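You operate a simulated robot arm through the tools that you are given. There is no shell and no other tool. Be economical: measure what you need, move in short steps, check, and stop when the job is done.

You run a simulated two-armed robot. Do the job below in one go: nothing can be reset, and whatever is moved stays where it is left.

Task
Take the brown block from the black table top and leave it on the wood bench top. Fetch the wide green-band tube and set it on the steel disc. Stack the sealed carton labelled "57" from the black table top on top of the sealed carton labelled "72". Put the yellow stepped sleeve on top of the green weight. Take the tape measure and put it in the green tote. Put the short green-band tube from the press bench back on the top of the steel plate. Take the yellow-band clip from the press bench back and put it on the stores bench top. Any order will do. Set down upright: wide green-band tube, tape measure.

Only the result counts: the job must be done as asked and must still hold three seconds after the hand-in. Knocking over, shifting, dropping, spilling or breaking anything else fails it.

Robot
Two 7-joint arms with three-finger grippers on one trunk, on a base that drives. Base frame: it is fixed to the floor where the robot stands at the start and does not move with it; the origin is under the middle of the robot, x ahead of it, y to its left, z up. Units: m, rad, N and s.
The left shoulder is at the start at [0.086, 0.126, 1.11], the right one opposite. Places, roughly: brown block (8x3x3 cm) [0.5, 0, 0.8]; green tote (30x21x12 cm) [-7.3, -2.4, 0.2]; green weight [0.75, 1.25, 0.75]; sealed carton [0.75, 0.5, 0.75]; short green-band tube (4x4x4 cm) [-4.9, -2, 0.9]; steel disc (9x9x2 cm) [1.1, 0, 0.8]; stores bench top [-7.3, -0.1, 0.9]; tape measure (8x4x7 cm) [-3.5, -0.8, 1.1]; top of the steel plate (25x21 cm) [-4.14, -5.58, 0.92]; wide green-band tube (6x6x8 cm) [1.1, 0.3, 0.8]; wood bench top [-3.5, -0.2, 0.9]; yellow stepped sleeve (5x5x6 cm) [0.7, 1, 0.8]; yellow-band clip (6x6x2 cm) [-4.9, -2.2, 0.9]. Payload 2.94 kg a hand.
Tool frame (each hand has its own): the origin (TCP) lies between the finger pads and is the grasp point; the fingertips stand 0.03 m ahead of it; z points along the fingers, y is the line along which they close. Largest opening 0.128 m; the body of the gripper starts 0.093 m behind the TCP.
Orientation is told as [roll, pitch, yaw] about the base's x, y, z axes, in that order, counted from this pose: with the fingers straight down and closing along the base's y, the tool's x points along the base's -x, its y along +y and its z along -z.

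Tools
- The arms move only by the tool play_rows. It takes "left_deltas", "right_deltas" or both (then of equal length, played together; a hand with none holds still); each is a list of rows, each a list of 2 entries, a list of its own where there are three numbers: the shift along the tool's x, y, z in m, then the turn, a rotation vector about the tool's x, y, z in rad. In form: [[[dx, dy, dz], [wx, wy, wz]], ...]. A call has 1 to 20 rows; each row shifts and turns the commanded pose from where the row before left it, along the tool's axes as they then stand. "left_claw" and "right_claw" are, for a hand that has rows, the gripper command, from -1 (fully open) to 1 (shut), values between in proportion, set as the call begins (left out, the last holds). Each row takes 0.2 s and may step no farther than 0.05 m and 0.15 rad from the row before; otherwise, or with a gripper value out of range, the whole call is refused. A pose out of reach is approached as far as the arm can. The call stops where the force on the tool passes 40 N (or 10 N more than at its start, if that is more) or the arm is blocked; 0.2 s more then pass. Each finger halts on what it meets, pressing with about 24 N; the grip force reading is that of the motor and also rises with nothing between the fingers. The clock runs only during rows and for 0.2 s after the last one: add rows that do not move to give the fingers time. It gives the time, the measured TCP pose, the force on the tool (base axes), the opening and the grip force at its end, in the units of the frame above (readings bear some noise), with the torque about the TCP (base axes, N m) and any sound that the robot's microphone picked up, and new pictures: "views" is both (left out), scene, wrist or none (wrist: the cameras of the hands that moved).
- Cameras (640 x 400 px; columns grow to the right, rows downward): "scene" is now at [0.1716, 0.0539, 1.236]; the picture's right is [0.74, -0.68, 0.00], its down [-0.51, -0.56, -0.66] and it looks along [0.44, 0.48, -0.75] (base axes); focal length 214 px, centre (320, 200). "left" rides on the left gripper at [0.069, 0.015, -0.12] in its tool frame; the picture's right is [-0.21, 0.98, 0.00], its down [-0.82, -0.18, -0.54] and it looks along [-0.53, -0.12, 0.84] (tool axes); focal length 251 px, centre (320, 200). "right" rides on the right gripper at [0.069, -0.015, -0.12] in its tool frame; the picture's right is [0.21, 0.98, 0.00], its down [-0.82, 0.18, -0.54] and it looks along [-0.53, 0.12, 0.84] (tool axes); focal length 251 px, centre (320, 200). There is no depth. A picture from a camera that has moved, and an enlarged one, comes with that camera's place and axes in the base frame and with its lens. The place of the scene camera against the robot may be out by one fixed shift of up to 0.025 m in any direction.
- slide_trunk(by): slides the trunk up (or, below 0, down) by that many m; the arms and the scene camera ride with it, the base frame stays. It gives what a move gives, with no picture.
- roll_base(legs): drives the robot by 1 to 6 legs, each [ahead, left, turn to the left] in m, m and rad, along the robot's own axes; the way and the turn of a leg run together, so that a leg with both is an arc; at most 1.5 m and 3.142 rad a leg. The arms and the cameras ride along, it lands a little off, and it stops where it bumps. It gives what a move gives, and a new picture of the scene camera.
- pan_tilt(pan, tilt): turns the head with the scene camera to pan (to the left, within 1.396 rad either way) and tilt (down, from -0.506 to 1.204), counted from straight ahead of the robot. It gives what a move gives, and a new picture of the scene camera.
- close_up(camera, box): a new picture of the part [left, top, right, bottom] of that camera's present view, enlarged. It takes no simulated time.
- sign_off(): hands the job in; it is judged then, once.

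Go step by step. Nothing tells you exact positions but the pictures and the camera data: compare them with the known pose of the tool, close in by small moves and look again before you grip or let go. The budget is 207 turns and 260 pictures, counting those below and the enlarged ones. Unless the task says otherwise, let go and move clear before handing in.

The tools are called after "Request:" by a JSON object that holds its "op" and its "data". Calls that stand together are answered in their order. play_rows: Moves the arms, as the interface text tells. Its arguments: {"type":"object","properties":{"left_deltas":{"type":"array","items":{"type":"array"}},"left_claw":{"type":"number"},"right_deltas":{"type":"array","items":{"type":"array"}},"right_claw":{"type":"number"},"views":{"type":"string","enum":["both","scene","wrist","none"]}},"required":[]} The other tools are called the same way: slide_trunk (by) slides the trunk up or down; roll_base (legs) drives the base; pan_tilt (pan, tilt) turns the head that bears the scene camera; close_up (camera, box) takes an enlarged picture of a part of a camera's view; sign_off () hands the job in.

At the start:

```text
t: 0.0
left_position: [0.3742, 0.5382, 1.0515]
left_orientation: [0.0, 0.001, 0.0]
left_ft_force: [0.0, -0.9, -0.1]
left_torque: [-0.03, -0.03, 0.02]
left_gripper_width: 0.1281
left_grasp_force: 0.1
right_position: [0.4093, 0.0527, 1.1296]
right_orientation: [0.0, 0.0, 0.0]
right_ft_force: [-1.0, 0.3, 0.4]
right_torque: [0.0, 0.01, 0.03]
right_gripper_width: 0.1279
right_grasp_force: 0.2
trunk travel left (down, up): [-0.325, 0.222]
robot x, y, heading: [-0.0029, -0.0021, 0.003]
head pan, tilt: [0.827, 0.855]
```

scene: 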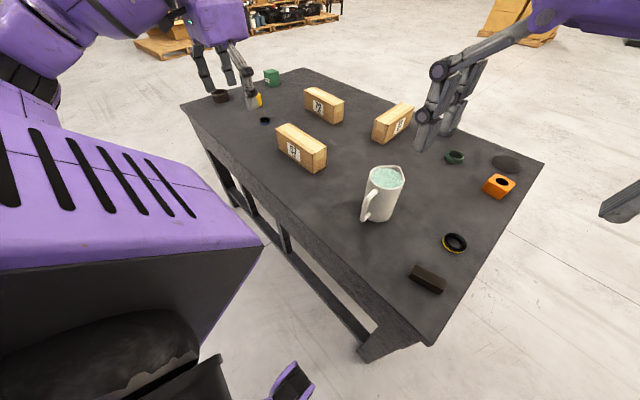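
right: 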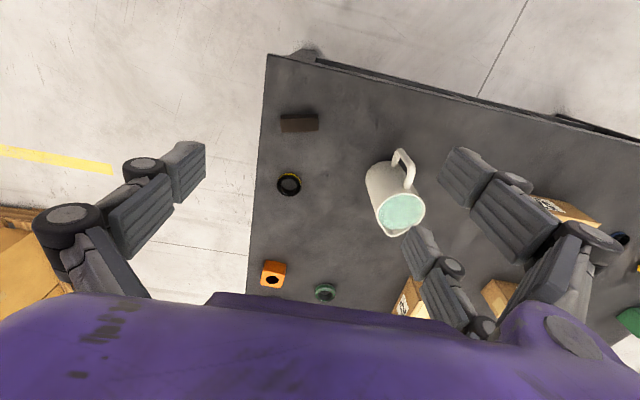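
left: 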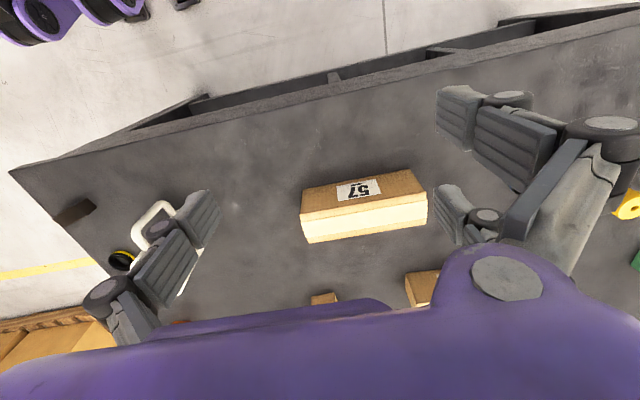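

I see the black table with three cartons, tubes, sleeve, weight and brown block. First I look closer.

Request:
{"op": "close_up", "data": {"camera": "scene", "box": [180, 60, 380, 185]}}

Request:
{"op": "close_up", "data": {"camera": "scene", "box": [340, 90, 560, 310]}}

```text
3.20 times, centred on (280, 122) of scene
camera zoom: at [0.1716, 0.0539, 1.236], right [0.74, -0.68, 0.0], down [-0.51, -0.56, -0.66], along [0.44, 0.48, -0.75], focal length 686 px, centre (448, 448)
```

zoom: 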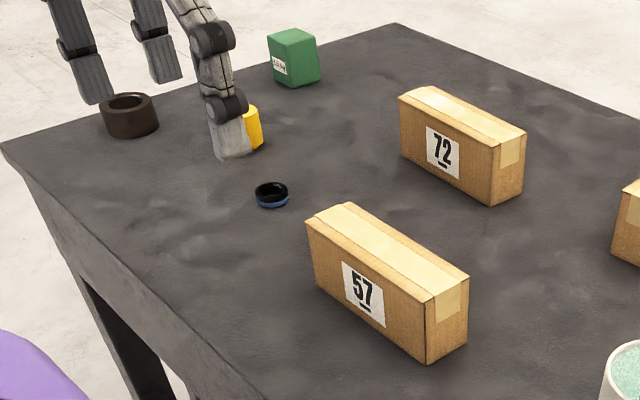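

```text
1.82 times, centred on (450, 200) of scene
camera zoom: at [0.1716, 0.0539, 1.236], right [0.74, -0.68, 0.0], down [-0.51, -0.56, -0.66], along [0.44, 0.48, -0.75], focal length 390 px, centre (84, 200)
```

zoom: 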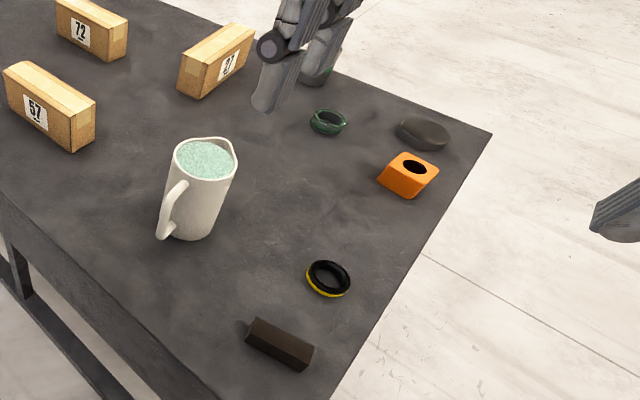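

Carton 57 sits near (0.55, 0.57), carton 72 near (0.83, 0.75), both long along y. I turn the left hand 90° and bring it above carton 57.

Request:
{"op": "play_rows", "data": {"left_deltas": [[[0, 0, 0], [0, 0, -0.1428]], [[0, 0, 0], [0, 0, -0.1428]], [[0, 0, 0], [0, 0, -0.1428]], [[0, 0, 0], [0, 0, -0.1428]], [[0, 0, 0], [0, 0, -0.1428]], [[0, 0, 0], [0, 0, -0.1428]], [[0, 0, 0], [0, 0, -0.1428]], [[0, 0, 0], [0, 0, -0.1428]], [[0, 0, 0], [0, 0, -0.1428]], [[0, 0, 0], [0, 0, -0.1428]], [[0, 0, 0], [0, 0, -0.1428]], [[0, -0.043, 0], [0, 0, 0]], [[-0.01, -0.043, 0], [0, 0, 0]], [[-0.01, -0.043, 0], [0, 0, 0]], [[-0.01, -0.043, 0], [0, 0, 0]]]}}

```text
t: 3.2
left_position: [0.5475, 0.569, 1.0496]
left_orientation: [0.004, -0.001, 1.57]
left_ft_force: [0.3, 0.1, -0.8]
left_torque: [0.02, 0.05, 0.02]
left_gripper_width: 0.1281
left_grasp_force: 0.0
right_position: [0.4119, 0.0497, 1.1308]
right_orientation: [0.002, 0.003, -0.001]
right_ft_force: [0.0, -0.3, 0.0]
right_torque: [0.05, 0.01, 0.02]
right_gripper_width: 0.1278
right_grasp_force: 0.1
trunk travel left (down, up): [-0.325, 0.222]
robot x, y, heading: [0.003, -0.0004, 0.001]
head pan, tilt: [0.827, 0.855]
camera scene: at [0.1724, 0.0536, 1.2363], right [0.75, -0.67, 0.0], down [-0.5, -0.56, -0.66], along [0.44, 0.49, -0.75], focal length 214 px, centre (320, 200)
camera left: at [0.5314, 0.4993, 1.1688], right [-0.98, 0.21, 0.0], down [0.18, 0.82, 0.54], along [0.12, 0.53, -0.84], focal length 251 px, centre (320, 200)
```

scene: 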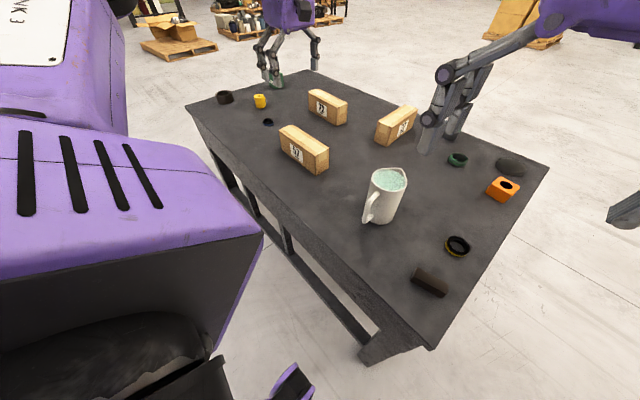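
left: 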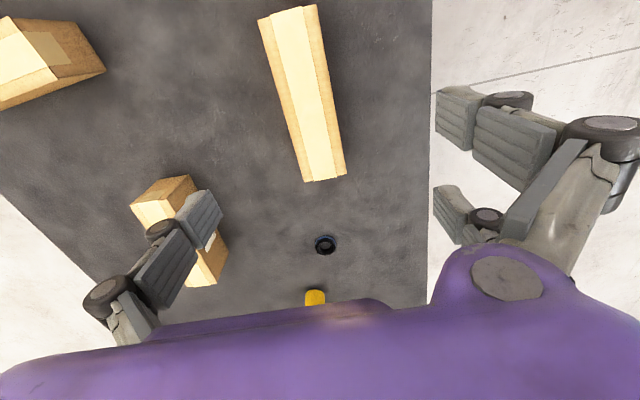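

Carton 57's top centre reads about (0.563, 0.574) with its top near 0.83; I shift slightly and lower over it.

Request:
{"op": "play_rows", "data": {"left_deltas": [[[-0.005, -0.015, 0], [0, 0, 0]], [[0, 0, 0.045], [0, 0, 0]], [[0, 0, 0.045], [0, 0, 0]], [[0, 0, 0.045], [0, 0, 0]], [[0, 0, 0.045], [0, 0, 0]], [[0, 0, 0.045], [0, 0, 0]], [[0, 0, 0.02], [0, 0, 0]]]}}

```text
t: 4.8
left_position: [0.5614, 0.5734, 0.8017]
left_orientation: [0.001, 0.0, 1.571]
left_ft_force: [-0.3, 0.5, -0.1]
left_torque: [0.03, 0.01, 0.01]
left_gripper_width: 0.1282
left_grasp_force: 0.1
right_position: [0.4098, 0.0535, 1.1309]
right_orientation: [0.0, 0.0, -0.001]
right_ft_force: [-0.6, 0.4, 0.4]
right_torque: [-0.02, 0.01, 0.01]
right_gripper_width: 0.1283
right_grasp_force: 0.0
trunk travel left (down, up): [-0.325, 0.222]
robot x, y, heading: [-0.0018, -0.0008, 0.001]
head pan, tilt: [0.827, 0.855]
camera scene: at [0.1716, 0.0541, 1.236], right [0.74, -0.68, 0.0], down [-0.51, -0.56, -0.66], along [0.44, 0.48, -0.75], focal length 214 px, centre (320, 200)
camera left: at [0.5455, 0.5055, 0.9222], right [-0.98, 0.21, 0.0], down [0.18, 0.82, 0.54], along [0.12, 0.53, -0.84], focal length 251 px, centre (320, 200)
```

scene: 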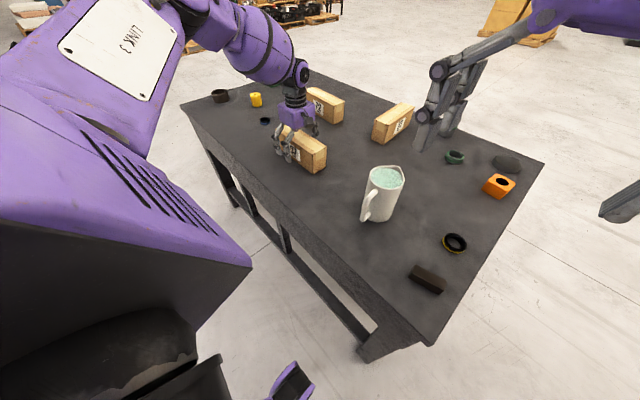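
left: 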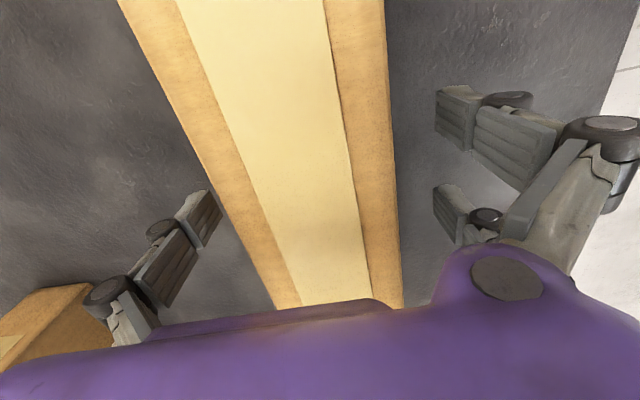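

The arm reaches fine and the carton stands between the fingers. Closing and lifting.

Request:
{"op": "play_rows", "data": {"left_deltas": [[[0, 0, 0], [0, 0, 0]], [[0, 0, 0], [0, 0, 0]], [[0, 0, 0], [0, 0, 0]], [[0, 0, 0], [0, 0, 0]], [[0, 0, -0.03], [0, 0, 0]], [[0, 0, -0.04], [0, 0, 0]], [[0, 0, -0.04], [0, 0, 0]], [[0, 0, -0.04], [0, 0, 0]]], "left_claw": 1}}

```text
t: 6.6
left_position: [0.5605, 0.5738, 0.9545]
left_orientation: [0.002, 0.001, 1.57]
left_ft_force: [-1.0, 0.4, -3.3]
left_torque: [0.01, 0.01, -0.02]
left_gripper_width: 0.0615
left_grasp_force: 24.4
right_position: [0.4088, 0.0525, 1.1309]
right_orientation: [0.0, 0.002, 0.0]
right_ft_force: [0.0, 0.7, 0.3]
right_torque: [0.01, -0.01, 0.02]
right_gripper_width: 0.1281
right_grasp_force: 0.0
trunk travel left (down, up): [-0.325, 0.222]
robot x, y, heading: [-0.0013, -0.0002, -0.002]
head pan, tilt: [0.827, 0.855]
camera scene: at [0.1715, 0.0536, 1.236], right [0.74, -0.68, 0.0], down [-0.51, -0.56, -0.66], along [0.44, 0.48, -0.75], focal length 214 px, centre (320, 200)
camera left: at [0.5452, 0.5045, 1.0742], right [-0.98, 0.21, 0.0], down [0.18, 0.82, 0.54], along [0.11, 0.53, -0.84], focal length 251 px, centre (320, 200)
```

scene: 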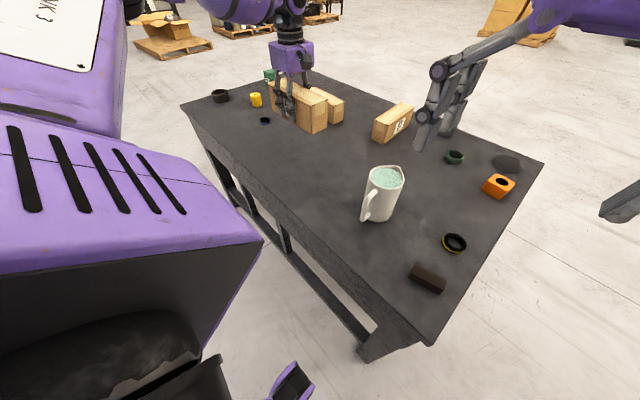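
left: 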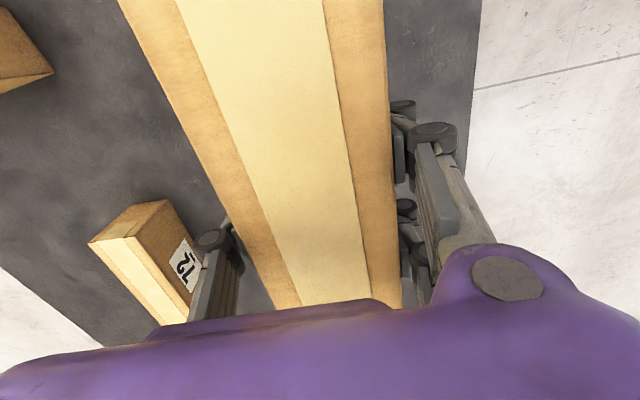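

Carton 57 is held. Carton 72's centre is about (0.844, 0.753); I strafe left 0.45 to bring it in reach, keeping the carton high.

Request:
{"op": "roll_base", "data": {"legs": [[0, 0.45, 0]]}}

```text
t: 11.2
left_position: [0.556, 1.0374, 0.9539]
left_orientation: [0.0, 0.0, 1.576]
left_ft_force: [0.4, 0.1, -3.6]
left_torque: [0.02, 0.01, -0.02]
left_gripper_width: 0.0618
left_grasp_force: 23.9
right_position: [0.4084, 0.5168, 1.1309]
right_orientation: [-0.001, 0.0, 0.007]
right_ft_force: [0.1, -0.4, -0.8]
right_torque: [0.01, 0.0, -0.01]
right_gripper_width: 0.1279
right_grasp_force: 0.1
trunk travel left (down, up): [-0.325, 0.222]
robot x, y, heading: [0.0018, 0.4591, 0.01]
head pan, tilt: [0.827, 0.855]
camera scene: at [0.17, 0.5165, 1.2359], right [0.74, -0.67, 0.0], down [-0.51, -0.56, -0.66], along [0.44, 0.49, -0.76], focal length 214 px, centre (320, 200)
```

scene: 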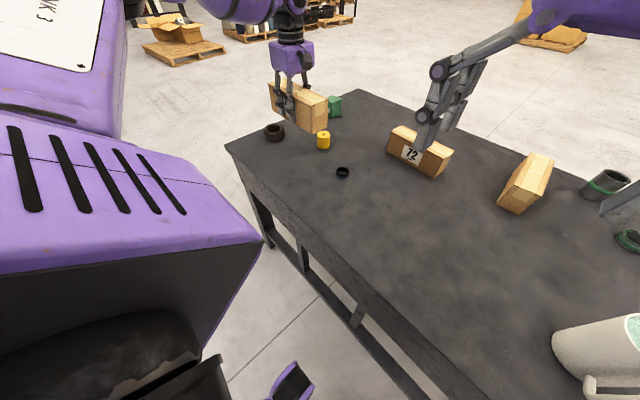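

I move the right hand aside to see carton 72 unobstructed.

Request:
{"op": "play_rows", "data": {"right_deltas": [[[0.01, -0.05, 0], [0, 0, 0]], [[0.01, -0.05, 0], [0, 0, 0]], [[0.01, -0.05, 0], [0, 0, 0]], [[0.01, -0.05, 0], [0, 0, 0]]], "views": "none"}}

Request:
{"op": "close_up", "data": {"camera": "scene", "box": [260, 80, 480, 218]}}

```text
refused: row 1 steps farther than a row can; nothing moved
```

```text
2.90 times, centred on (370, 149) of scene
camera zoom: at [0.17, 0.5165, 1.2359], right [0.74, -0.67, 0.0], down [-0.51, -0.56, -0.66], along [0.44, 0.49, -0.76], focal length 622 px, centre (175, 348)
```

zoom: 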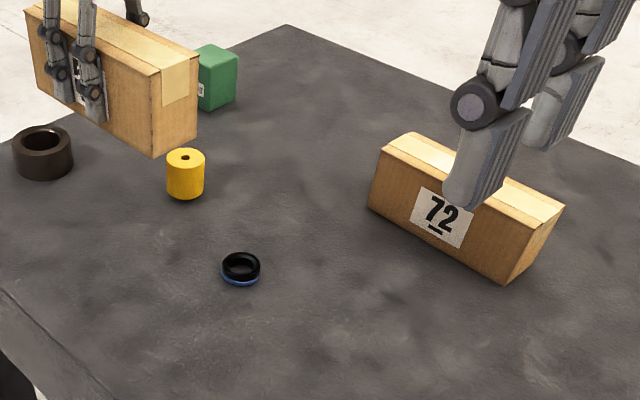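

Carton 72's centre is about (0.84, 0.752). I move both hands: right aside, left carton above 72.

Request:
{"op": "play_rows", "data": {"right_deltas": [[[0.0, -0.045, 0], [0, 0, 0]], [[0.0, -0.045, 0], [0, 0, 0]], [[0.0, -0.045, 0], [0, 0, 0]], [[0.0, -0.045, 0], [0, 0, 0]], [[0, -0.045, 0], [0, 0, 0]], [[0, 0, 0], [0, 0, 0]], [[0, 0, 0], [0, 0, 0]], [[0, 0, 0], [0, 0, 0]], [[0, 0, 0], [0, 0, 0]]], "left_deltas": [[[0, 0, 0], [0, 0, 0]], [[0.0, -0.035, 0], [0, 0, 0]], [[0.035, -0.035, 0], [0, 0, 0]], [[0.035, -0.035, 0], [0, 0, 0]], [[0.036, -0.036, 0], [0, 0, 0]], [[0.035, -0.035, 0], [0, 0, 0]], [[0.035, -0.035, 0], [0, 0, 0]], [[0.035, -0.035, 0], [0, 0, 0]], [[0.035, -0.036, 0], [0, 0, 0]]]}}

```text
refused: row 5 steps farther than a row can; nothing moved
```

Same move with slightly shorter steps.

Request:
{"op": "play_rows", "data": {"right_deltas": [[[0.0, -0.045, 0], [0, 0, 0]], [[0.0, -0.045, 0], [0, 0, 0]], [[0.0, -0.045, 0], [0, 0, 0]], [[0.0, -0.045, 0], [0, 0, 0]], [[0, -0.045, 0], [0, 0, 0]], [[0, 0, 0], [0, 0, 0]], [[0, 0, 0], [0, 0, 0]], [[0, 0, 0], [0, 0, 0]], [[0, 0, 0], [0, 0, 0]], [[0, 0, 0], [0, 0, 0]]], "left_deltas": [[[0, 0, 0], [0, 0, 0]], [[0.033, -0.033, 0], [0, 0, 0]], [[0.033, -0.033, 0], [0, 0, 0]], [[0.033, -0.033, 0], [0, 0, 0]], [[0.033, -0.033, 0], [0, 0, 0]], [[0.033, -0.033, 0], [0, 0, 0]], [[0.033, -0.033, 0], [0, 0, 0]], [[0.033, -0.033, 0], [0, 0, 0]], [[0.033, -0.033, 0], [0, 0, 0]], [[0.02, -0.02, 0], [0, 0, 0]]]}}

```text
t: 13.4
left_position: [0.7015, 0.8654, 0.94]
left_orientation: [0.001, -0.001, 1.579]
left_ft_force: [-0.5, -0.7, -4.2]
left_torque: [0.0, -0.02, -0.02]
left_gripper_width: 0.0615
left_grasp_force: 24.2
left hand out of reach, approached as far as the arm can: row 6, 7, 8, 9, 10
right_position: [0.4099, 0.293, 1.1293]
right_orientation: [0.0, 0.0, 0.006]
right_ft_force: [0.4, 0.4, -0.9]
right_torque: [-0.03, 0.02, 0.02]
right_gripper_width: 0.1281
right_grasp_force: 0.1
trunk travel left (down, up): [-0.325, 0.222]
robot x, y, heading: [-0.0026, 0.461, 0.011]
head pan, tilt: [0.827, 0.855]
camera scene: at [0.17, 0.5169, 1.2359], right [0.74, -0.67, 0.0], down [-0.51, -0.56, -0.66], along [0.44, 0.49, -0.76], focal length 214 px, centre (320, 200)
camera right: at [0.3388, 0.2761, 1.2477], right [-0.22, 0.98, 0.0], down [0.82, 0.19, 0.54], along [0.53, 0.12, -0.84], focal length 251 px, centre (320, 200)
camera left: at [0.6859, 0.7957, 1.06], right [-0.98, 0.21, 0.0], down [0.18, 0.82, 0.54], along [0.11, 0.53, -0.84], focal length 251 px, centre (320, 200)
```

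scene: 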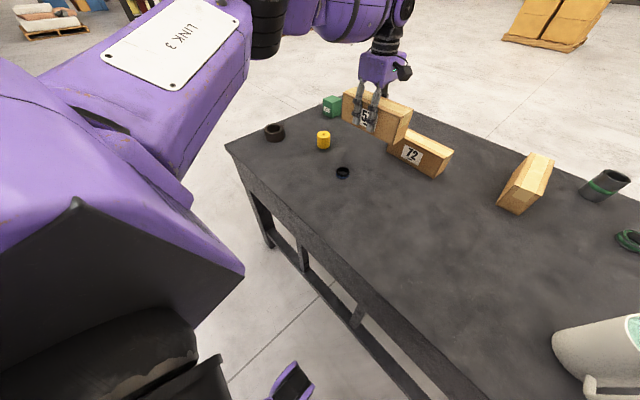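
right: 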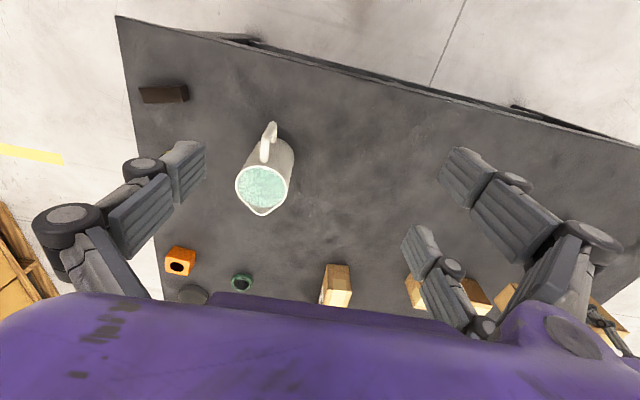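
left: 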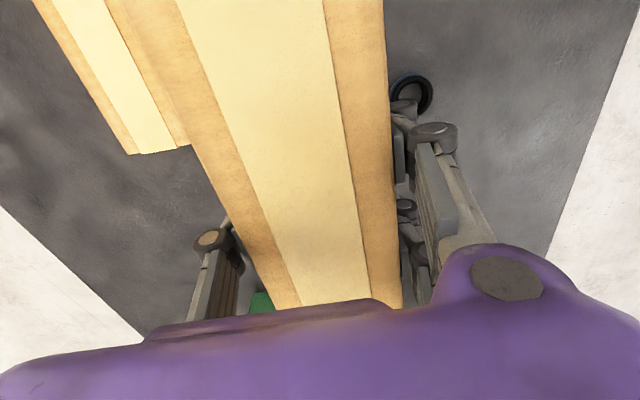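

The left hand is out of reach at 0.68 m from its shoulder, so I need the base closer. I look straight down ahead to see the gap between base and table.

Request:
{"op": "pan_tilt", "data": {"pan": 0, "tilt": 1.2}}

```text
t: 14.5
left_position: [0.7007, 0.8638, 0.9397]
left_orientation: [0.002, -0.001, 1.578]
left_ft_force: [0.2, -0.6, -4.0]
left_torque: [0.06, 0.0, 0.03]
left_gripper_width: 0.0616
left_grasp_force: 24.0
right_position: [0.4085, 0.2926, 1.1297]
right_orientation: [-0.001, 0.0, 0.005]
right_ft_force: [0.2, 0.0, 0.4]
right_torque: [0.0, 0.0, 0.0]
right_gripper_width: 0.1279
right_grasp_force: 0.0
trunk travel left (down, up): [-0.325, 0.222]
robot x, y, heading: [-0.0056, 0.4591, 0.007]
head pan, tilt: [0.0, 1.201]
camera scene: at [0.176, 0.4686, 1.2153], right [0.17, -0.99, 0.0], down [-0.9, -0.15, -0.4], along [0.4, 0.07, -0.91], focal length 214 px, centre (320, 200)
```

scene: 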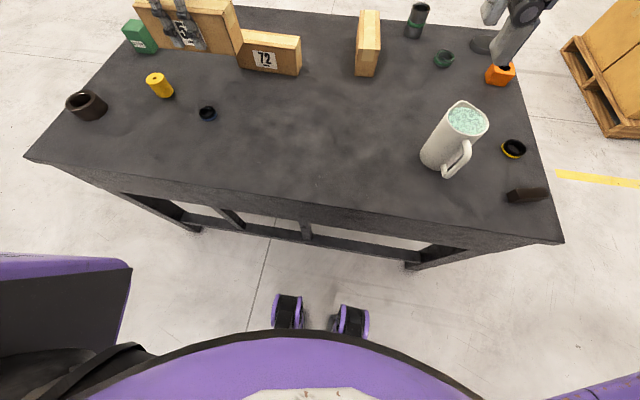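

The base front stands near x=0.2 with the table edge at 0.37, so I can creep 0.12 ahead and 0.1 left.

Request:
{"op": "roll_base", "data": {"legs": [[0.12, 0.1, 0]]}}

```text
t: 16.1
left_position: [0.8177, 0.9632, 0.9406]
left_orientation: [0.001, -0.001, 1.576]
left_ft_force: [0.7, 1.0, -3.5]
left_torque: [-0.01, 0.0, -0.01]
left_gripper_width: 0.0616
left_grasp_force: 24.4
right_position: [0.5257, 0.3921, 1.1271]
right_orientation: [0.0, -0.001, 0.004]
right_ft_force: [0.0, -0.3, -0.2]
right_torque: [-0.03, 0.03, -0.01]
right_gripper_width: 0.128
right_grasp_force: 0.1
trunk travel left (down, up): [-0.325, 0.222]
robot x, y, heading: [0.1156, 0.5633, 0.002]
head pan, tilt: [0.0, 1.201]
camera scene: at [0.2936, 0.568, 1.2152], right [0.17, -0.99, 0.0], down [-0.9, -0.15, -0.4], along [0.4, 0.07, -0.92], focal length 214 px, centre (320, 200)
```

scene: 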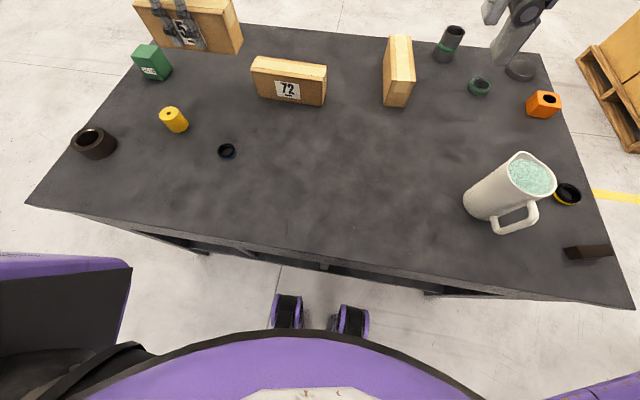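

I now slide the carton over carton 72.

Request:
{"op": "play_rows", "data": {"left_deltas": [[[0.0426, -0.004, 0], [0, 0, 0]], [[0.0426, -0.004, 0], [0, 0, 0]], [[0.0426, -0.004, 0], [0, 0, 0]], [[0.0426, -0.004, 0], [0, 0, 0]], [[0.0426, -0.004, 0], [0, 0, 0]]]}}

Request:
{"op": "close_up", "data": {"camera": "scene", "box": [220, 0, 400, 112]}}

```text
t: 17.2
left_position: [0.8144, 0.8947, 0.9543]
left_orientation: [0.002, -0.001, 1.576]
left_ft_force: [0.5, 0.2, -3.9]
left_torque: [-0.01, 0.0, 0.0]
left_gripper_width: 0.0616
left_grasp_force: 23.6
left hand out of reach, approached as far as the arm can: row 1, 2, 3, 4, 5
right_position: [0.5264, 0.3906, 1.1289]
right_orientation: [0.001, -0.002, 0.006]
right_ft_force: [0.8, 0.1, -0.3]
right_torque: [-0.01, 0.02, 0.01]
right_gripper_width: 0.128
right_grasp_force: 0.1
trunk travel left (down, up): [-0.325, 0.222]
robot x, y, heading: [0.1145, 0.5621, 0.012]
head pan, tilt: [0.0, 1.201]
camera scene: at [0.2914, 0.5584, 1.2127], right [0.01, -1.0, 0.0], down [-0.93, -0.01, -0.36], along [0.36, 0.0, -0.93], focal length 214 px, centre (320, 200)
camera left: at [0.7989, 0.8261, 1.0745], right [-0.98, 0.21, 0.0], down [0.18, 0.82, 0.54], along [0.11, 0.53, -0.84], focal length 251 px, centre (320, 200)
```

scene: 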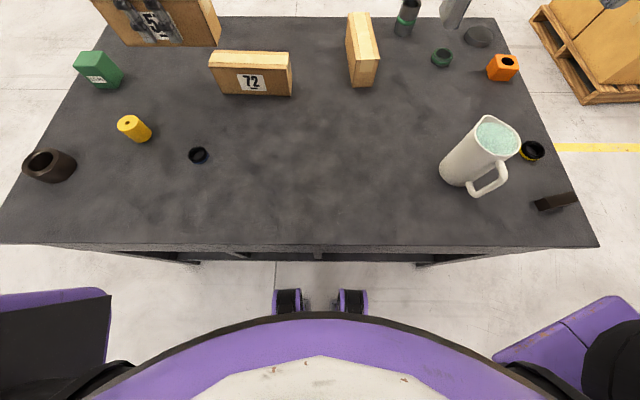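
left: 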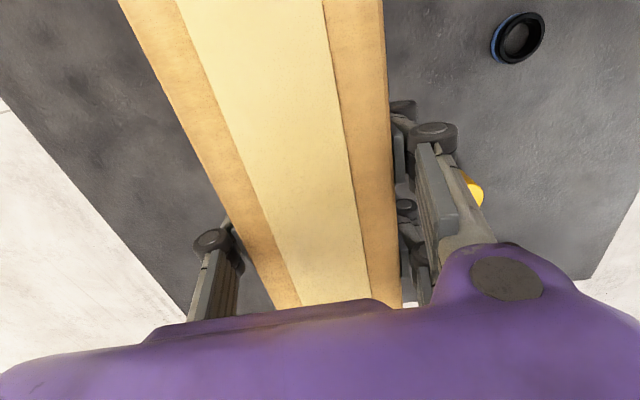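

```text
3.56 times, centred on (310, 56) of scene
camera zoom: at [0.2914, 0.5584, 1.2127], right [0.01, -1.0, 0.0], down [-0.93, -0.01, -0.36], along [0.36, 0.0, -0.93], focal length 763 px, centre (356, 712)
```

zoom: 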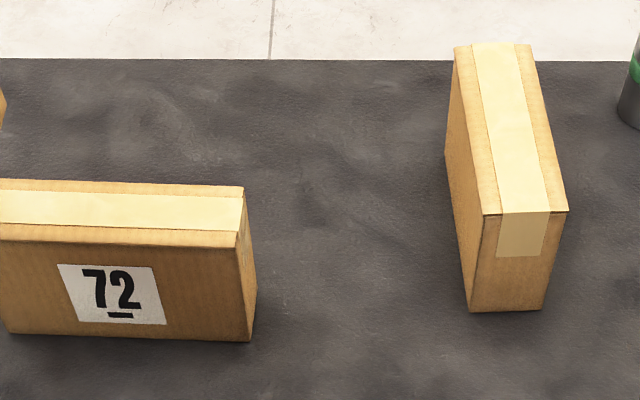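

The scene reveals the far side of the table is better (72 lies only 0.3 m from that edge). I retract the carton, then drive round the left end.

Request:
{"op": "play_rows", "data": {"left_deltas": [[[0, 0.03, -0.03], [0, 0, 0]], [[0, 0.045, 0], [0, 0, 0]], [[0, 0.045, 0], [0, 0, 0]], [[0, 0.045, 0], [0, 0, 0]], [[0, 0.045, 0], [0, 0, 0]], [[0, 0.045, 0], [0, 0, 0]]], "views": "none"}}

Request:
{"op": "roll_base", "data": {"legs": [[-0.45, 0, 0], [0, 1.45, 0], [1.0, 0, 0], [0.85, 0, 0], [0, 0, 3.13]]}}

```text
t: 18.6
left_position: [0.5558, 0.8892, 0.9823]
left_orientation: [0.003, 0.0, 1.576]
left_ft_force: [-1.8, 0.2, -4.1]
left_torque: [0.0, -0.04, -0.01]
left_gripper_width: 0.0616
left_grasp_force: 23.9
right_position: [0.525, 0.3924, 1.1292]
right_orientation: [-0.002, -0.002, 0.004]
right_ft_force: [0.3, 1.0, 0.1]
right_torque: [0.01, -0.05, -0.03]
right_gripper_width: 0.1281
right_grasp_force: 0.0
trunk travel left (down, up): [-0.325, 0.222]
robot x, y, heading: [0.1177, 0.5606, 0.005]
head pan, tilt: [0.0, 1.201]
```

```text
t: 50.6
left_position: [1.1559, 1.6631, 0.983]
left_orientation: [0.003, -0.002, -1.48]
left_ft_force: [-0.1, 0.1, -4.0]
left_torque: [-0.01, -0.02, 0.01]
left_gripper_width: 0.0618
left_grasp_force: 23.9
right_position: [1.1461, 2.163, 1.129]
right_orientation: [0.001, 0.0, -3.051]
right_ft_force: [-0.5, 1.2, 0.7]
right_torque: [0.03, -0.02, 0.02]
right_gripper_width: 0.128
right_grasp_force: 0.1
trunk travel left (down, up): [-0.325, 0.222]
robot x, y, heading: [1.5716, 2.0277, -3.047]
head pan, tilt: [0.0, 1.201]
camera scene: at [1.3952, 1.9618, 1.2169], right [-0.84, 0.54, 0.0], down [0.48, 0.76, -0.43], along [-0.23, -0.36, -0.9], focal length 214 px, centre (320, 200)
```

scene: 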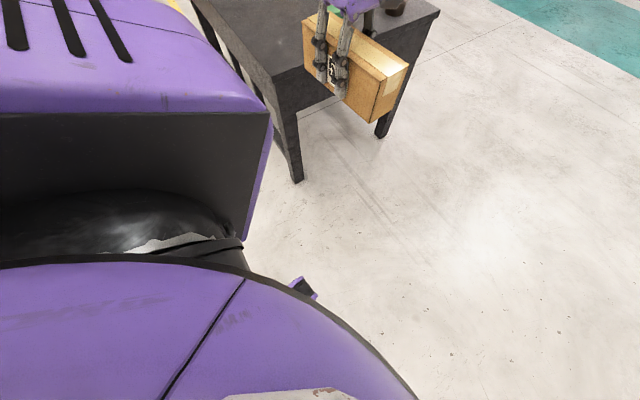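

The robot is beyond the table's far corner, facing back. I straighten and slide along the far side to y≈1.0.

Request:
{"op": "roll_base", "data": {"legs": [[0, 0, -0.095], [0, 1.03, 0], [0.12, 0, 0]]}}

Request:
{"op": "pan_tilt", "data": {"pan": 0, "tilt": 0.95}}

```text
t: 61.4
left_position: [1.0241, 0.652, 0.9831]
left_orientation: [0.003, 0.0, -1.55]
left_ft_force: [0.2, 0.5, -4.0]
left_torque: [0.04, -0.02, -0.01]
left_gripper_width: 0.0618
left_grasp_force: 24.6
right_position: [1.0484, 1.1516, 1.1281]
right_orientation: [0.001, -0.001, -3.121]
right_ft_force: [0.0, -0.1, -0.2]
right_torque: [-0.02, -0.02, 0.0]
right_gripper_width: 0.1277
right_grasp_force: 0.0
trunk travel left (down, up): [-0.325, 0.222]
robot x, y, heading: [1.4629, 0.9916, -3.124]
head pan, tilt: [0.0, 1.201]
camera scene: at [1.2828, 0.9341, 1.2167], right [-0.81, 0.59, 0.0], down [0.54, 0.73, -0.43], along [-0.25, -0.34, -0.9], focal length 214 px, centre (320, 200)
```

scene: 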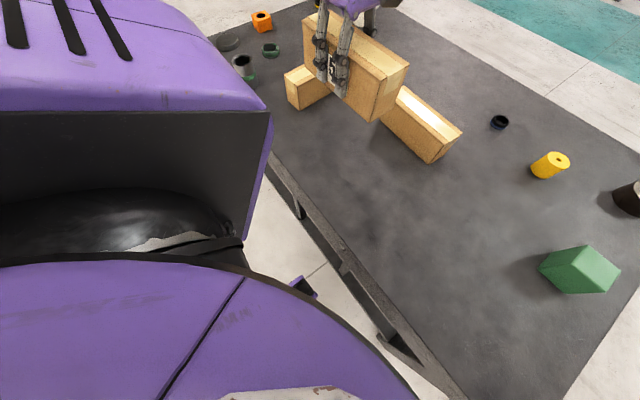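

```text
t: 62.2
left_position: [1.0235, 0.6525, 0.9827]
left_orientation: [0.003, 0.0, -1.55]
left_ft_force: [0.3, 0.1, -4.7]
left_torque: [-0.04, 0.01, 0.0]
left_gripper_width: 0.0615
left_grasp_force: 24.2
right_position: [1.0488, 1.1518, 1.1292]
right_orientation: [0.0, -0.001, -3.12]
right_ft_force: [-0.3, 0.0, -0.4]
right_torque: [0.02, -0.02, 0.0]
right_gripper_width: 0.1282
right_grasp_force: 0.0
trunk travel left (down, up): [-0.325, 0.222]
robot x, y, heading: [1.4582, 0.99, -3.119]
head pan, tilt: [0.0, 0.949]
camera scene: at [1.2751, 0.9277, 1.2267], right [-0.78, 0.62, 0.0], down [0.52, 0.65, -0.56], along [-0.35, -0.44, -0.83], focal length 214 px, centre (320, 200)
```

scene: 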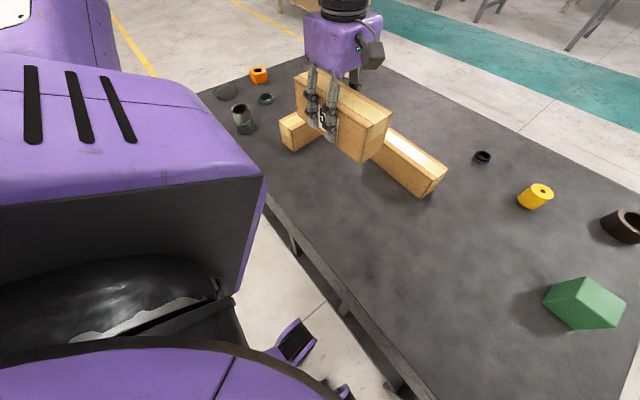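

I take a closer look at carton 72 from here.

Request:
{"op": "close_up", "data": {"camera": "scene", "box": [270, 60, 470, 200]}}

```text
2.86 times, centred on (370, 130) of scene
camera zoom: at [1.2751, 0.9277, 1.2267], right [-0.78, 0.62, 0.0], down [0.52, 0.65, -0.56], along [-0.35, -0.44, -0.83], focal length 613 px, centre (177, 400)
```

zoom: 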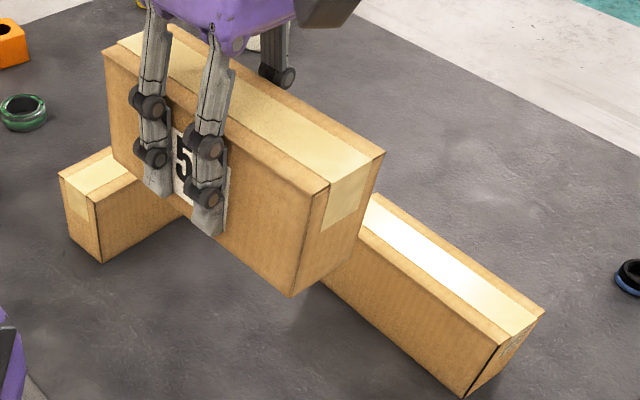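

Carton 72's centre averages (0.828, 0.746), top about 0.83. I bring carton 57 over it.

Request:
{"op": "play_rows", "data": {"left_deltas": [[[0.0195, -0.0387, 0], [0, 0, 0.02]], [[0.0195, -0.0387, 0], [0, 0, 0]], [[0.0195, -0.0387, 0], [0, 0, 0]], [[0.0195, -0.0387, 0], [0, 0, 0]], [[0.0175, -0.0387, 0], [0, 0, 0]], [[0, 0, 0.034], [0, 0, 0]], [[0, 0, 0.03], [0, 0, 0]]], "views": "none"}}

Request:
{"op": "close_up", "data": {"camera": "scene", "box": [300, 60, 500, 200]}}

```text
t: 63.8
left_position: [0.8313, 0.7496, 0.9167]
left_orientation: [0.002, 0.0, -1.569]
left_ft_force: [-0.3, -0.3, -3.3]
left_torque: [0.01, 0.02, 0.02]
left_gripper_width: 0.0615
left_grasp_force: 23.7
right_position: [1.0473, 1.1514, 1.1281]
right_orientation: [0.002, 0.001, -3.121]
right_ft_force: [-0.4, 0.8, 0.2]
right_torque: [0.0, -0.01, -0.02]
right_gripper_width: 0.1281
right_grasp_force: 0.0
trunk travel left (down, up): [-0.325, 0.222]
robot x, y, heading: [1.4602, 0.9894, -3.12]
head pan, tilt: [0.0, 0.949]
```

```text
2.86 times, centred on (400, 130) of scene
camera zoom: at [1.2534, 0.9552, 1.2256], right [-0.39, 0.92, 0.0], down [0.77, 0.33, -0.55], along [-0.5, -0.22, -0.84], focal length 613 px, centre (91, 400)
```

zoom: 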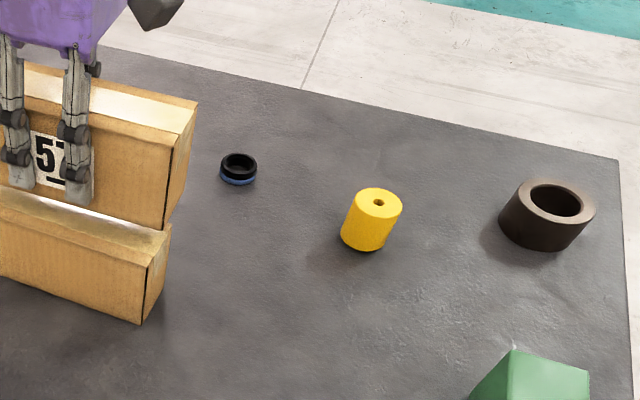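

Alignment is good; relative to carton 57, carton 72 sits about 7 mm more toward me. I adjust and lower gently.

Request:
{"op": "play_rows", "data": {"left_deltas": [[[-0.004, 0.007, 0], [0, 0, 0]], [[0, 0, 0.015], [0, 0, 0]], [[0, 0, 0.008], [0, 0, 0]], [[0, 0, 0.004], [0, 0, 0]], [[0, 0, 0.003], [0, 0, 0]]], "views": "scene"}}

```text
t: 65.0
left_position: [0.8376, 0.7455, 0.8887]
left_orientation: [-0.001, 0.001, -1.569]
left_ft_force: [-0.3, -2.1, 3.3]
left_torque: [0.61, 0.16, 0.06]
left_gripper_width: 0.0616
left_grasp_force: 24.5
right_position: [1.0492, 1.152, 1.1294]
right_orientation: [-0.001, -0.001, -3.121]
right_ft_force: [-0.5, -0.5, -0.6]
right_torque: [0.01, 0.02, 0.02]
right_gripper_width: 0.1281
right_grasp_force: 0.0
trunk travel left (down, up): [-0.325, 0.222]
robot x, y, heading: [1.4637, 0.9884, -3.119]
head pan, tilt: [0.0, 0.949]
camera scene: at [1.2541, 0.9564, 1.2267], right [-0.38, 0.93, 0.0], down [0.77, 0.31, -0.56], along [-0.52, -0.21, -0.83], focal length 214 px, centre (320, 200)
```

scene: 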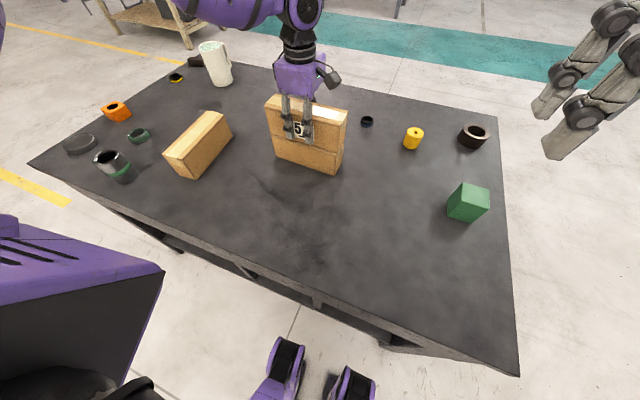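

Contact is made. I press 2 mm more, open and rise.

Request:
{"op": "play_rows", "data": {"left_deltas": [[[0, 0, 0.002], [0, 0, 0]], [[0, 0, 0], [0, 0, 0]]], "views": "none"}}

Request:
{"op": "play_rows", "data": {"left_deltas": [[[0, 0, 0], [0, 0, 0]], [[0, 0, 0], [0, 0, 0]], [[0, 0, 0], [0, 0, 0]], [[0, 0, 0], [0, 0, 0]], [[0, 0, -0.03], [0, 0, 0]], [[0, 0, -0.045], [0, 0, 0]], [[0, 0, -0.045], [0, 0, 0]], [[0, 0, -0.045], [0, 0, 0]], [[0, 0, -0.045], [0, 0, 0]]], "left_claw": -1}}

```text
t: 65.6
left_position: [0.8377, 0.7444, 0.888]
left_orientation: [-0.004, 0.002, -1.569]
left_ft_force: [-3.0, -0.2, 16.2]
left_torque: [0.57, 0.16, 0.11]
left_gripper_width: 0.0614
left_grasp_force: 24.0
right_position: [1.0497, 1.1533, 1.1297]
right_orientation: [-0.001, -0.003, -3.119]
right_ft_force: [-0.2, 0.2, -0.2]
right_torque: [0.0, 0.01, 0.0]
right_gripper_width: 0.1278
right_grasp_force: 0.1
trunk travel left (down, up): [-0.325, 0.222]
robot x, y, heading: [1.4622, 0.9895, -3.121]
head pan, tilt: [0.0, 0.949]
```

```text
t: 67.6
left_position: [0.8382, 0.7442, 1.0964]
left_orientation: [0.001, -0.001, -1.571]
left_ft_force: [0.4, -1.2, 0.7]
left_torque: [-0.02, 0.01, -0.02]
left_gripper_width: 0.1283
left_grasp_force: 0.0
right_position: [1.0488, 1.1527, 1.1285]
right_orientation: [0.001, -0.003, -3.119]
right_ft_force: [0.0, -1.1, 0.0]
right_torque: [-0.01, 0.02, -0.03]
right_gripper_width: 0.1279
right_grasp_force: 0.1
trunk travel left (down, up): [-0.325, 0.222]
robot x, y, heading: [1.4585, 0.9855, -3.119]
head pan, tilt: [0.0, 0.949]
camera scene: at [1.2609, 0.9349, 1.2337], right [-0.64, 0.77, 0.0], down [0.6, 0.49, -0.63], along [-0.49, -0.4, -0.77], focal length 214 px, centre (320, 200)
camera left: at [0.8526, 0.8134, 1.2162], right [0.98, -0.21, 0.0], down [-0.18, -0.82, 0.54], along [-0.11, -0.53, -0.84], focal length 251 px, centre (320, 200)
```

scene: 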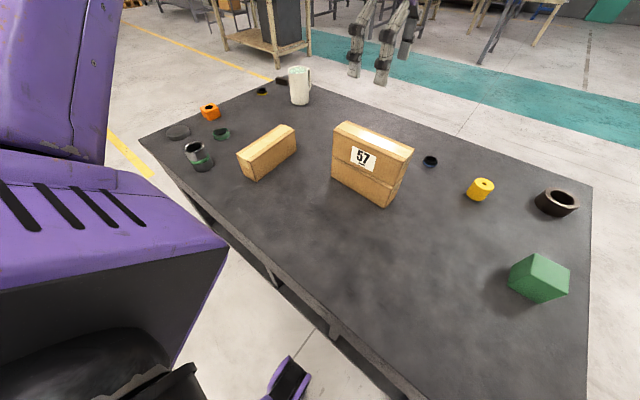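
left: 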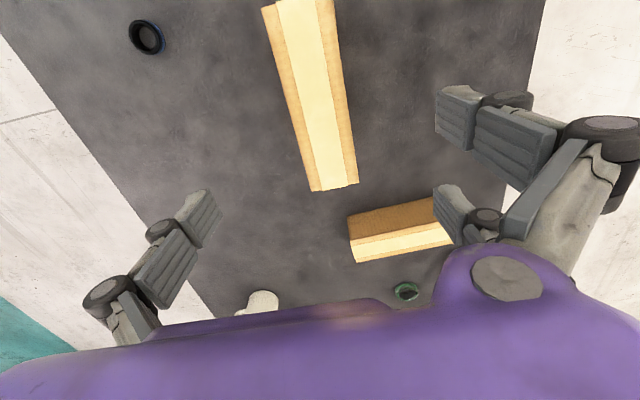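

Carton 57 stands on 72. Next the sleeve and green weight with the right hand; I zoom on them.

Request:
{"op": "close_up", "data": {"camera": "scene", "box": [420, 150, 600, 310]}}

```text
2.50 times, centred on (510, 230) of scene
camera zoom: at [1.2609, 0.9349, 1.2337], right [-0.64, 0.77, 0.0], down [0.6, 0.49, -0.63], along [-0.49, -0.4, -0.77], focal length 536 px, centre (-155, 125)
```

zoom: 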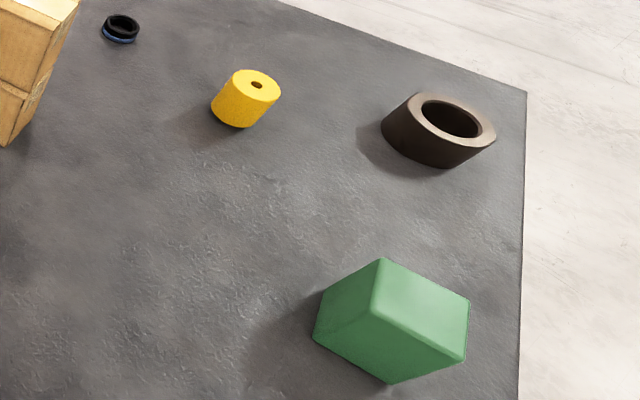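

Both sleeve and weight are better served from the left end, so I do the green-band tube first: slide along the far side to y≈0.45.

Request:
{"op": "roll_base", "data": {"legs": [[-0.09, 0, -0.022], [0, 0.54, 0]]}}

Request:
{"op": "pan_tilt", "data": {"pan": 0.3, "tilt": 0.95}}

```text
t: 73.4
left_position: [0.9176, 0.2411, 1.096]
left_orientation: [0.002, 0.0, -1.604]
left_ft_force: [0.3, 0.5, -0.1]
left_torque: [-0.02, -0.01, -0.01]
left_gripper_width: 0.128
left_grasp_force: 0.0
right_position: [1.141, 0.6413, 1.1287]
right_orientation: [0.001, 0.0, 3.129]
right_ft_force: [-0.2, 0.4, 0.0]
right_torque: [0.02, 0.02, 0.03]
right_gripper_width: 0.1282
right_grasp_force: 0.1
trunk travel left (down, up): [-0.325, 0.222]
robot x, y, heading: [1.5475, 0.4633, 3.128]
head pan, tilt: [0.0, 0.949]
camera scene: at [1.3471, 0.4168, 1.2325], right [-0.61, 0.79, 0.0], down [0.62, 0.48, -0.62], along [-0.49, -0.38, -0.78], focal length 214 px, centre (320, 200)
```

scene: 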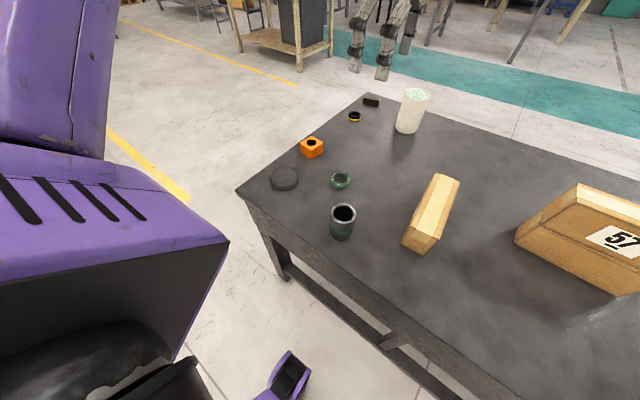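

```text
t: 74.2
left_position: [0.9177, 0.2405, 1.0951]
left_orientation: [0.001, 0.0, -1.603]
left_ft_force: [-0.1, 0.0, -0.6]
left_torque: [0.01, 0.02, 0.0]
left_gripper_width: 0.128
left_grasp_force: 0.1
right_position: [1.141, 0.6402, 1.1281]
right_orientation: [0.001, 0.001, 3.128]
right_ft_force: [0.6, 0.9, 0.6]
right_torque: [0.0, -0.03, 0.01]
right_gripper_width: 0.1276
right_grasp_force: 0.1
trunk travel left (down, up): [-0.325, 0.222]
robot x, y, heading: [1.5452, 0.4677, 3.131]
head pan, tilt: [0.3, 0.949]
camera scene: at [1.3471, 0.4169, 1.2324], right [-0.61, 0.79, 0.0], down [0.62, 0.48, -0.62], along [-0.49, -0.38, -0.78], focal length 214 px, centre (320, 200)
```

scene: 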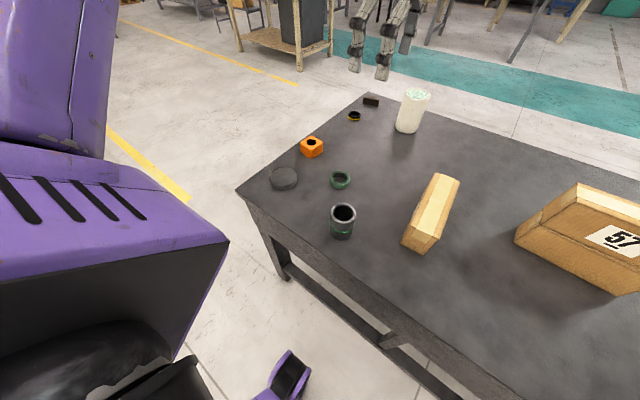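

Tube ≈ (1.10, 0.29), disc ≈ (1.065, 0.055). I bring the left hand back so its wrist camera sees the tube, and move the right hand aside.

Request:
{"op": "play_rows", "data": {"left_deltas": [[[0.0, 0.04, 0], [0, 0, -0.032]], [[0.02, 0.04, 0], [0, 0, 0]], [[0.025, 0.04, 0], [0, 0, 0]], [[0.025, 0.04, 0], [0, 0, 0]], [[0.045, 0.006, 0], [0, 0, 0]], [[0.045, 0, 0], [0, 0, 0]]], "right_deltas": [[[0, -0.045, 0], [0, 0, 0]], [[0, -0.045, 0], [0, 0, 0]], [[0, -0.045, 0], [0, 0, 0]], [[0, 0, 0], [0, 0, 0]], [[0, 0, 0], [0, 0, 0]], [[0, 0, 0], [0, 0, 0]]], "views": "none"}}

Request:
{"op": "close_up", "data": {"camera": "left", "box": [0, 0, 640, 400]}}

```text
t: 75.6
left_position: [1.0789, 0.3965, 1.0932]
left_orientation: [0.007, -0.003, -1.566]
left_ft_force: [-0.9, -0.6, -0.6]
left_torque: [0.0, -0.04, -0.01]
left_gripper_width: 0.128
left_grasp_force: 0.1
right_position: [1.1412, 0.7772, 1.1248]
right_orientation: [0.001, 0.002, 3.129]
right_ft_force: [-1.3, -0.3, -0.4]
right_torque: [0.03, -0.07, 0.01]
right_gripper_width: 0.1278
right_grasp_force: 0.1
trunk travel left (down, up): [-0.325, 0.222]
robot x, y, heading: [1.5463, 0.4654, 3.127]
head pan, tilt: [0.3, 0.949]
```

```text
1.00 times, centred on (320, 200) of left (not enlarged: the box is as wide or as high as the picture)
camera zoom: at [1.0929, 0.4656, 1.213], right [0.98, -0.21, 0.0], down [-0.18, -0.82, 0.54], along [-0.11, -0.53, -0.84], focal length 251 px, centre (320, 200)
```

zoom: 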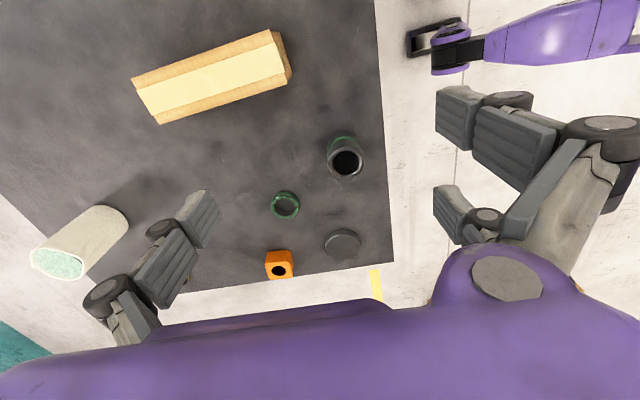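

The wrist camera puts the tube at (1.102, 0.286) and the disc at (1.06, 0.058). I go over the tube and down.

Request:
{"op": "play_rows", "data": {"left_deltas": [[[-0.037, 0.008, 0], [0, 0, 0]], [[-0.037, 0.008, 0], [0, 0, 0]], [[-0.037, 0.008, 0], [0, 0, 0]], [[0, 0, 0.045], [0, 0, 0]], [[0, 0, 0.045], [0, 0, 0]], [[0, 0, 0.045], [0, 0, 0]], [[0, 0, 0.045], [0, 0, 0]], [[0, 0, 0.02], [0, 0, 0]]]}}

```text
t: 77.4
left_position: [1.1077, 0.2897, 0.8946]
left_orientation: [0.002, -0.001, -1.57]
left_ft_force: [0.0, -0.3, -0.2]
left_torque: [0.0, 0.04, 0.02]
left_gripper_width: 0.1279
left_grasp_force: 0.2
right_position: [1.1427, 0.7769, 1.1257]
right_orientation: [0.0, 0.001, 3.128]
right_ft_force: [-0.8, 0.8, -0.4]
right_torque: [0.01, 0.04, -0.02]
right_gripper_width: 0.1281
right_grasp_force: 0.0
trunk travel left (down, up): [-0.325, 0.222]
robot x, y, heading: [1.5473, 0.4674, 3.127]
head pan, tilt: [0.3, 0.949]
camera scene: at [1.3553, 0.4069, 1.2334], right [-0.74, 0.67, 0.0], down [0.52, 0.57, -0.63], along [-0.42, -0.46, -0.78], focal length 214 px, centre (320, 200)
camera left: at [1.1218, 0.3594, 1.0152], right [0.98, -0.21, 0.0], down [-0.18, -0.82, 0.54], along [-0.12, -0.53, -0.84], focal length 251 px, centre (320, 200)
```

scene: 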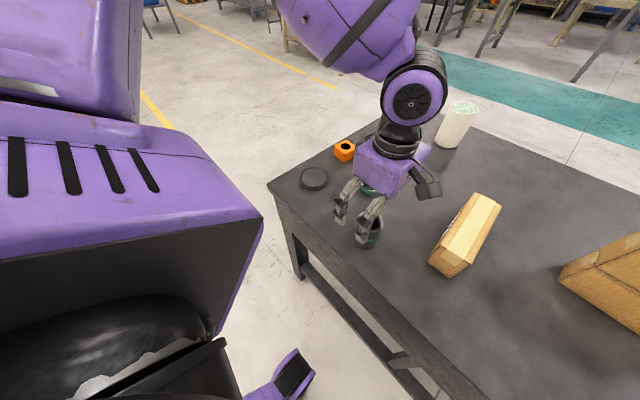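
left: 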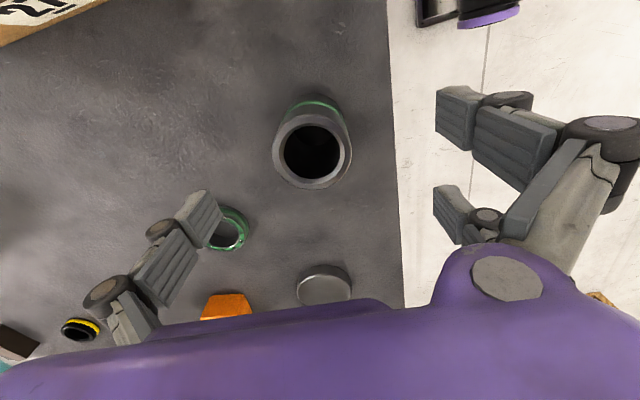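

The tube's centre is (1.10, 0.287); a 7 mm trim and down to grasp height, then close.

Request:
{"op": "play_rows", "data": {"left_deltas": [[[-0.002, -0.007, 0], [0, 0, 0]], [[0, 0, 0.045], [0, 0, 0]], [[0, 0, 0.045], [0, 0, 0]]], "views": "wrist"}}

Request:
{"op": "play_rows", "data": {"left_deltas": [[[0, 0, 0], [0, 0, 0]], [[0, 0, 0], [0, 0, 0]], [[0, 0, 0], [0, 0, 0]], [[0, 0, 0], [0, 0, 0]]], "left_claw": 1, "views": "none"}}

```text
t: 78.2
left_position: [1.0988, 0.2848, 0.805]
left_orientation: [0.003, -0.001, -1.569]
left_ft_force: [-0.4, 0.0, 0.0]
left_torque: [-0.03, -0.02, 0.0]
left_gripper_width: 0.1276
left_grasp_force: 0.0
right_position: [1.143, 0.7759, 1.1246]
right_orientation: [0.0, -0.001, 3.13]
right_ft_force: [0.2, -0.7, -0.3]
right_torque: [-0.01, -0.02, -0.02]
right_gripper_width: 0.1279
right_grasp_force: 0.0
trunk travel left (down, up): [-0.325, 0.222]
robot x, y, heading: [1.5454, 0.4638, 3.129]
head pan, tilt: [0.3, 0.949]
camera left: at [1.1142, 0.3544, 0.9251], right [0.98, -0.21, 0.0], down [-0.18, -0.82, 0.54], along [-0.11, -0.53, -0.84], focal length 251 px, centre (320, 200)
```

left: 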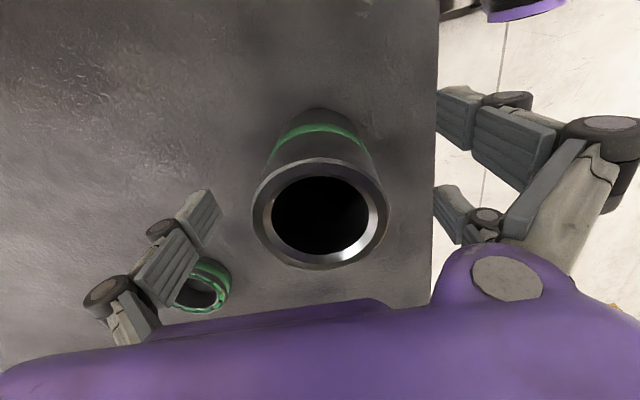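

```text
t: 79.2
left_position: [1.1003, 0.2861, 0.8062]
left_orientation: [0.003, -0.001, -1.571]
left_ft_force: [-1.5, 0.2, 0.8]
left_torque: [0.01, 0.19, 0.03]
left_gripper_width: 0.0556
left_grasp_force: 24.1
right_position: [1.1447, 0.7776, 1.1245]
right_orientation: [0.001, 0.001, 3.13]
right_ft_force: [0.3, 0.5, 0.0]
right_torque: [-0.02, 0.0, -0.01]
right_gripper_width: 0.1282
right_grasp_force: 0.0
trunk travel left (down, up): [-0.325, 0.222]
robot x, y, heading: [1.5451, 0.4645, 3.136]
head pan, tilt: [0.3, 0.949]
```

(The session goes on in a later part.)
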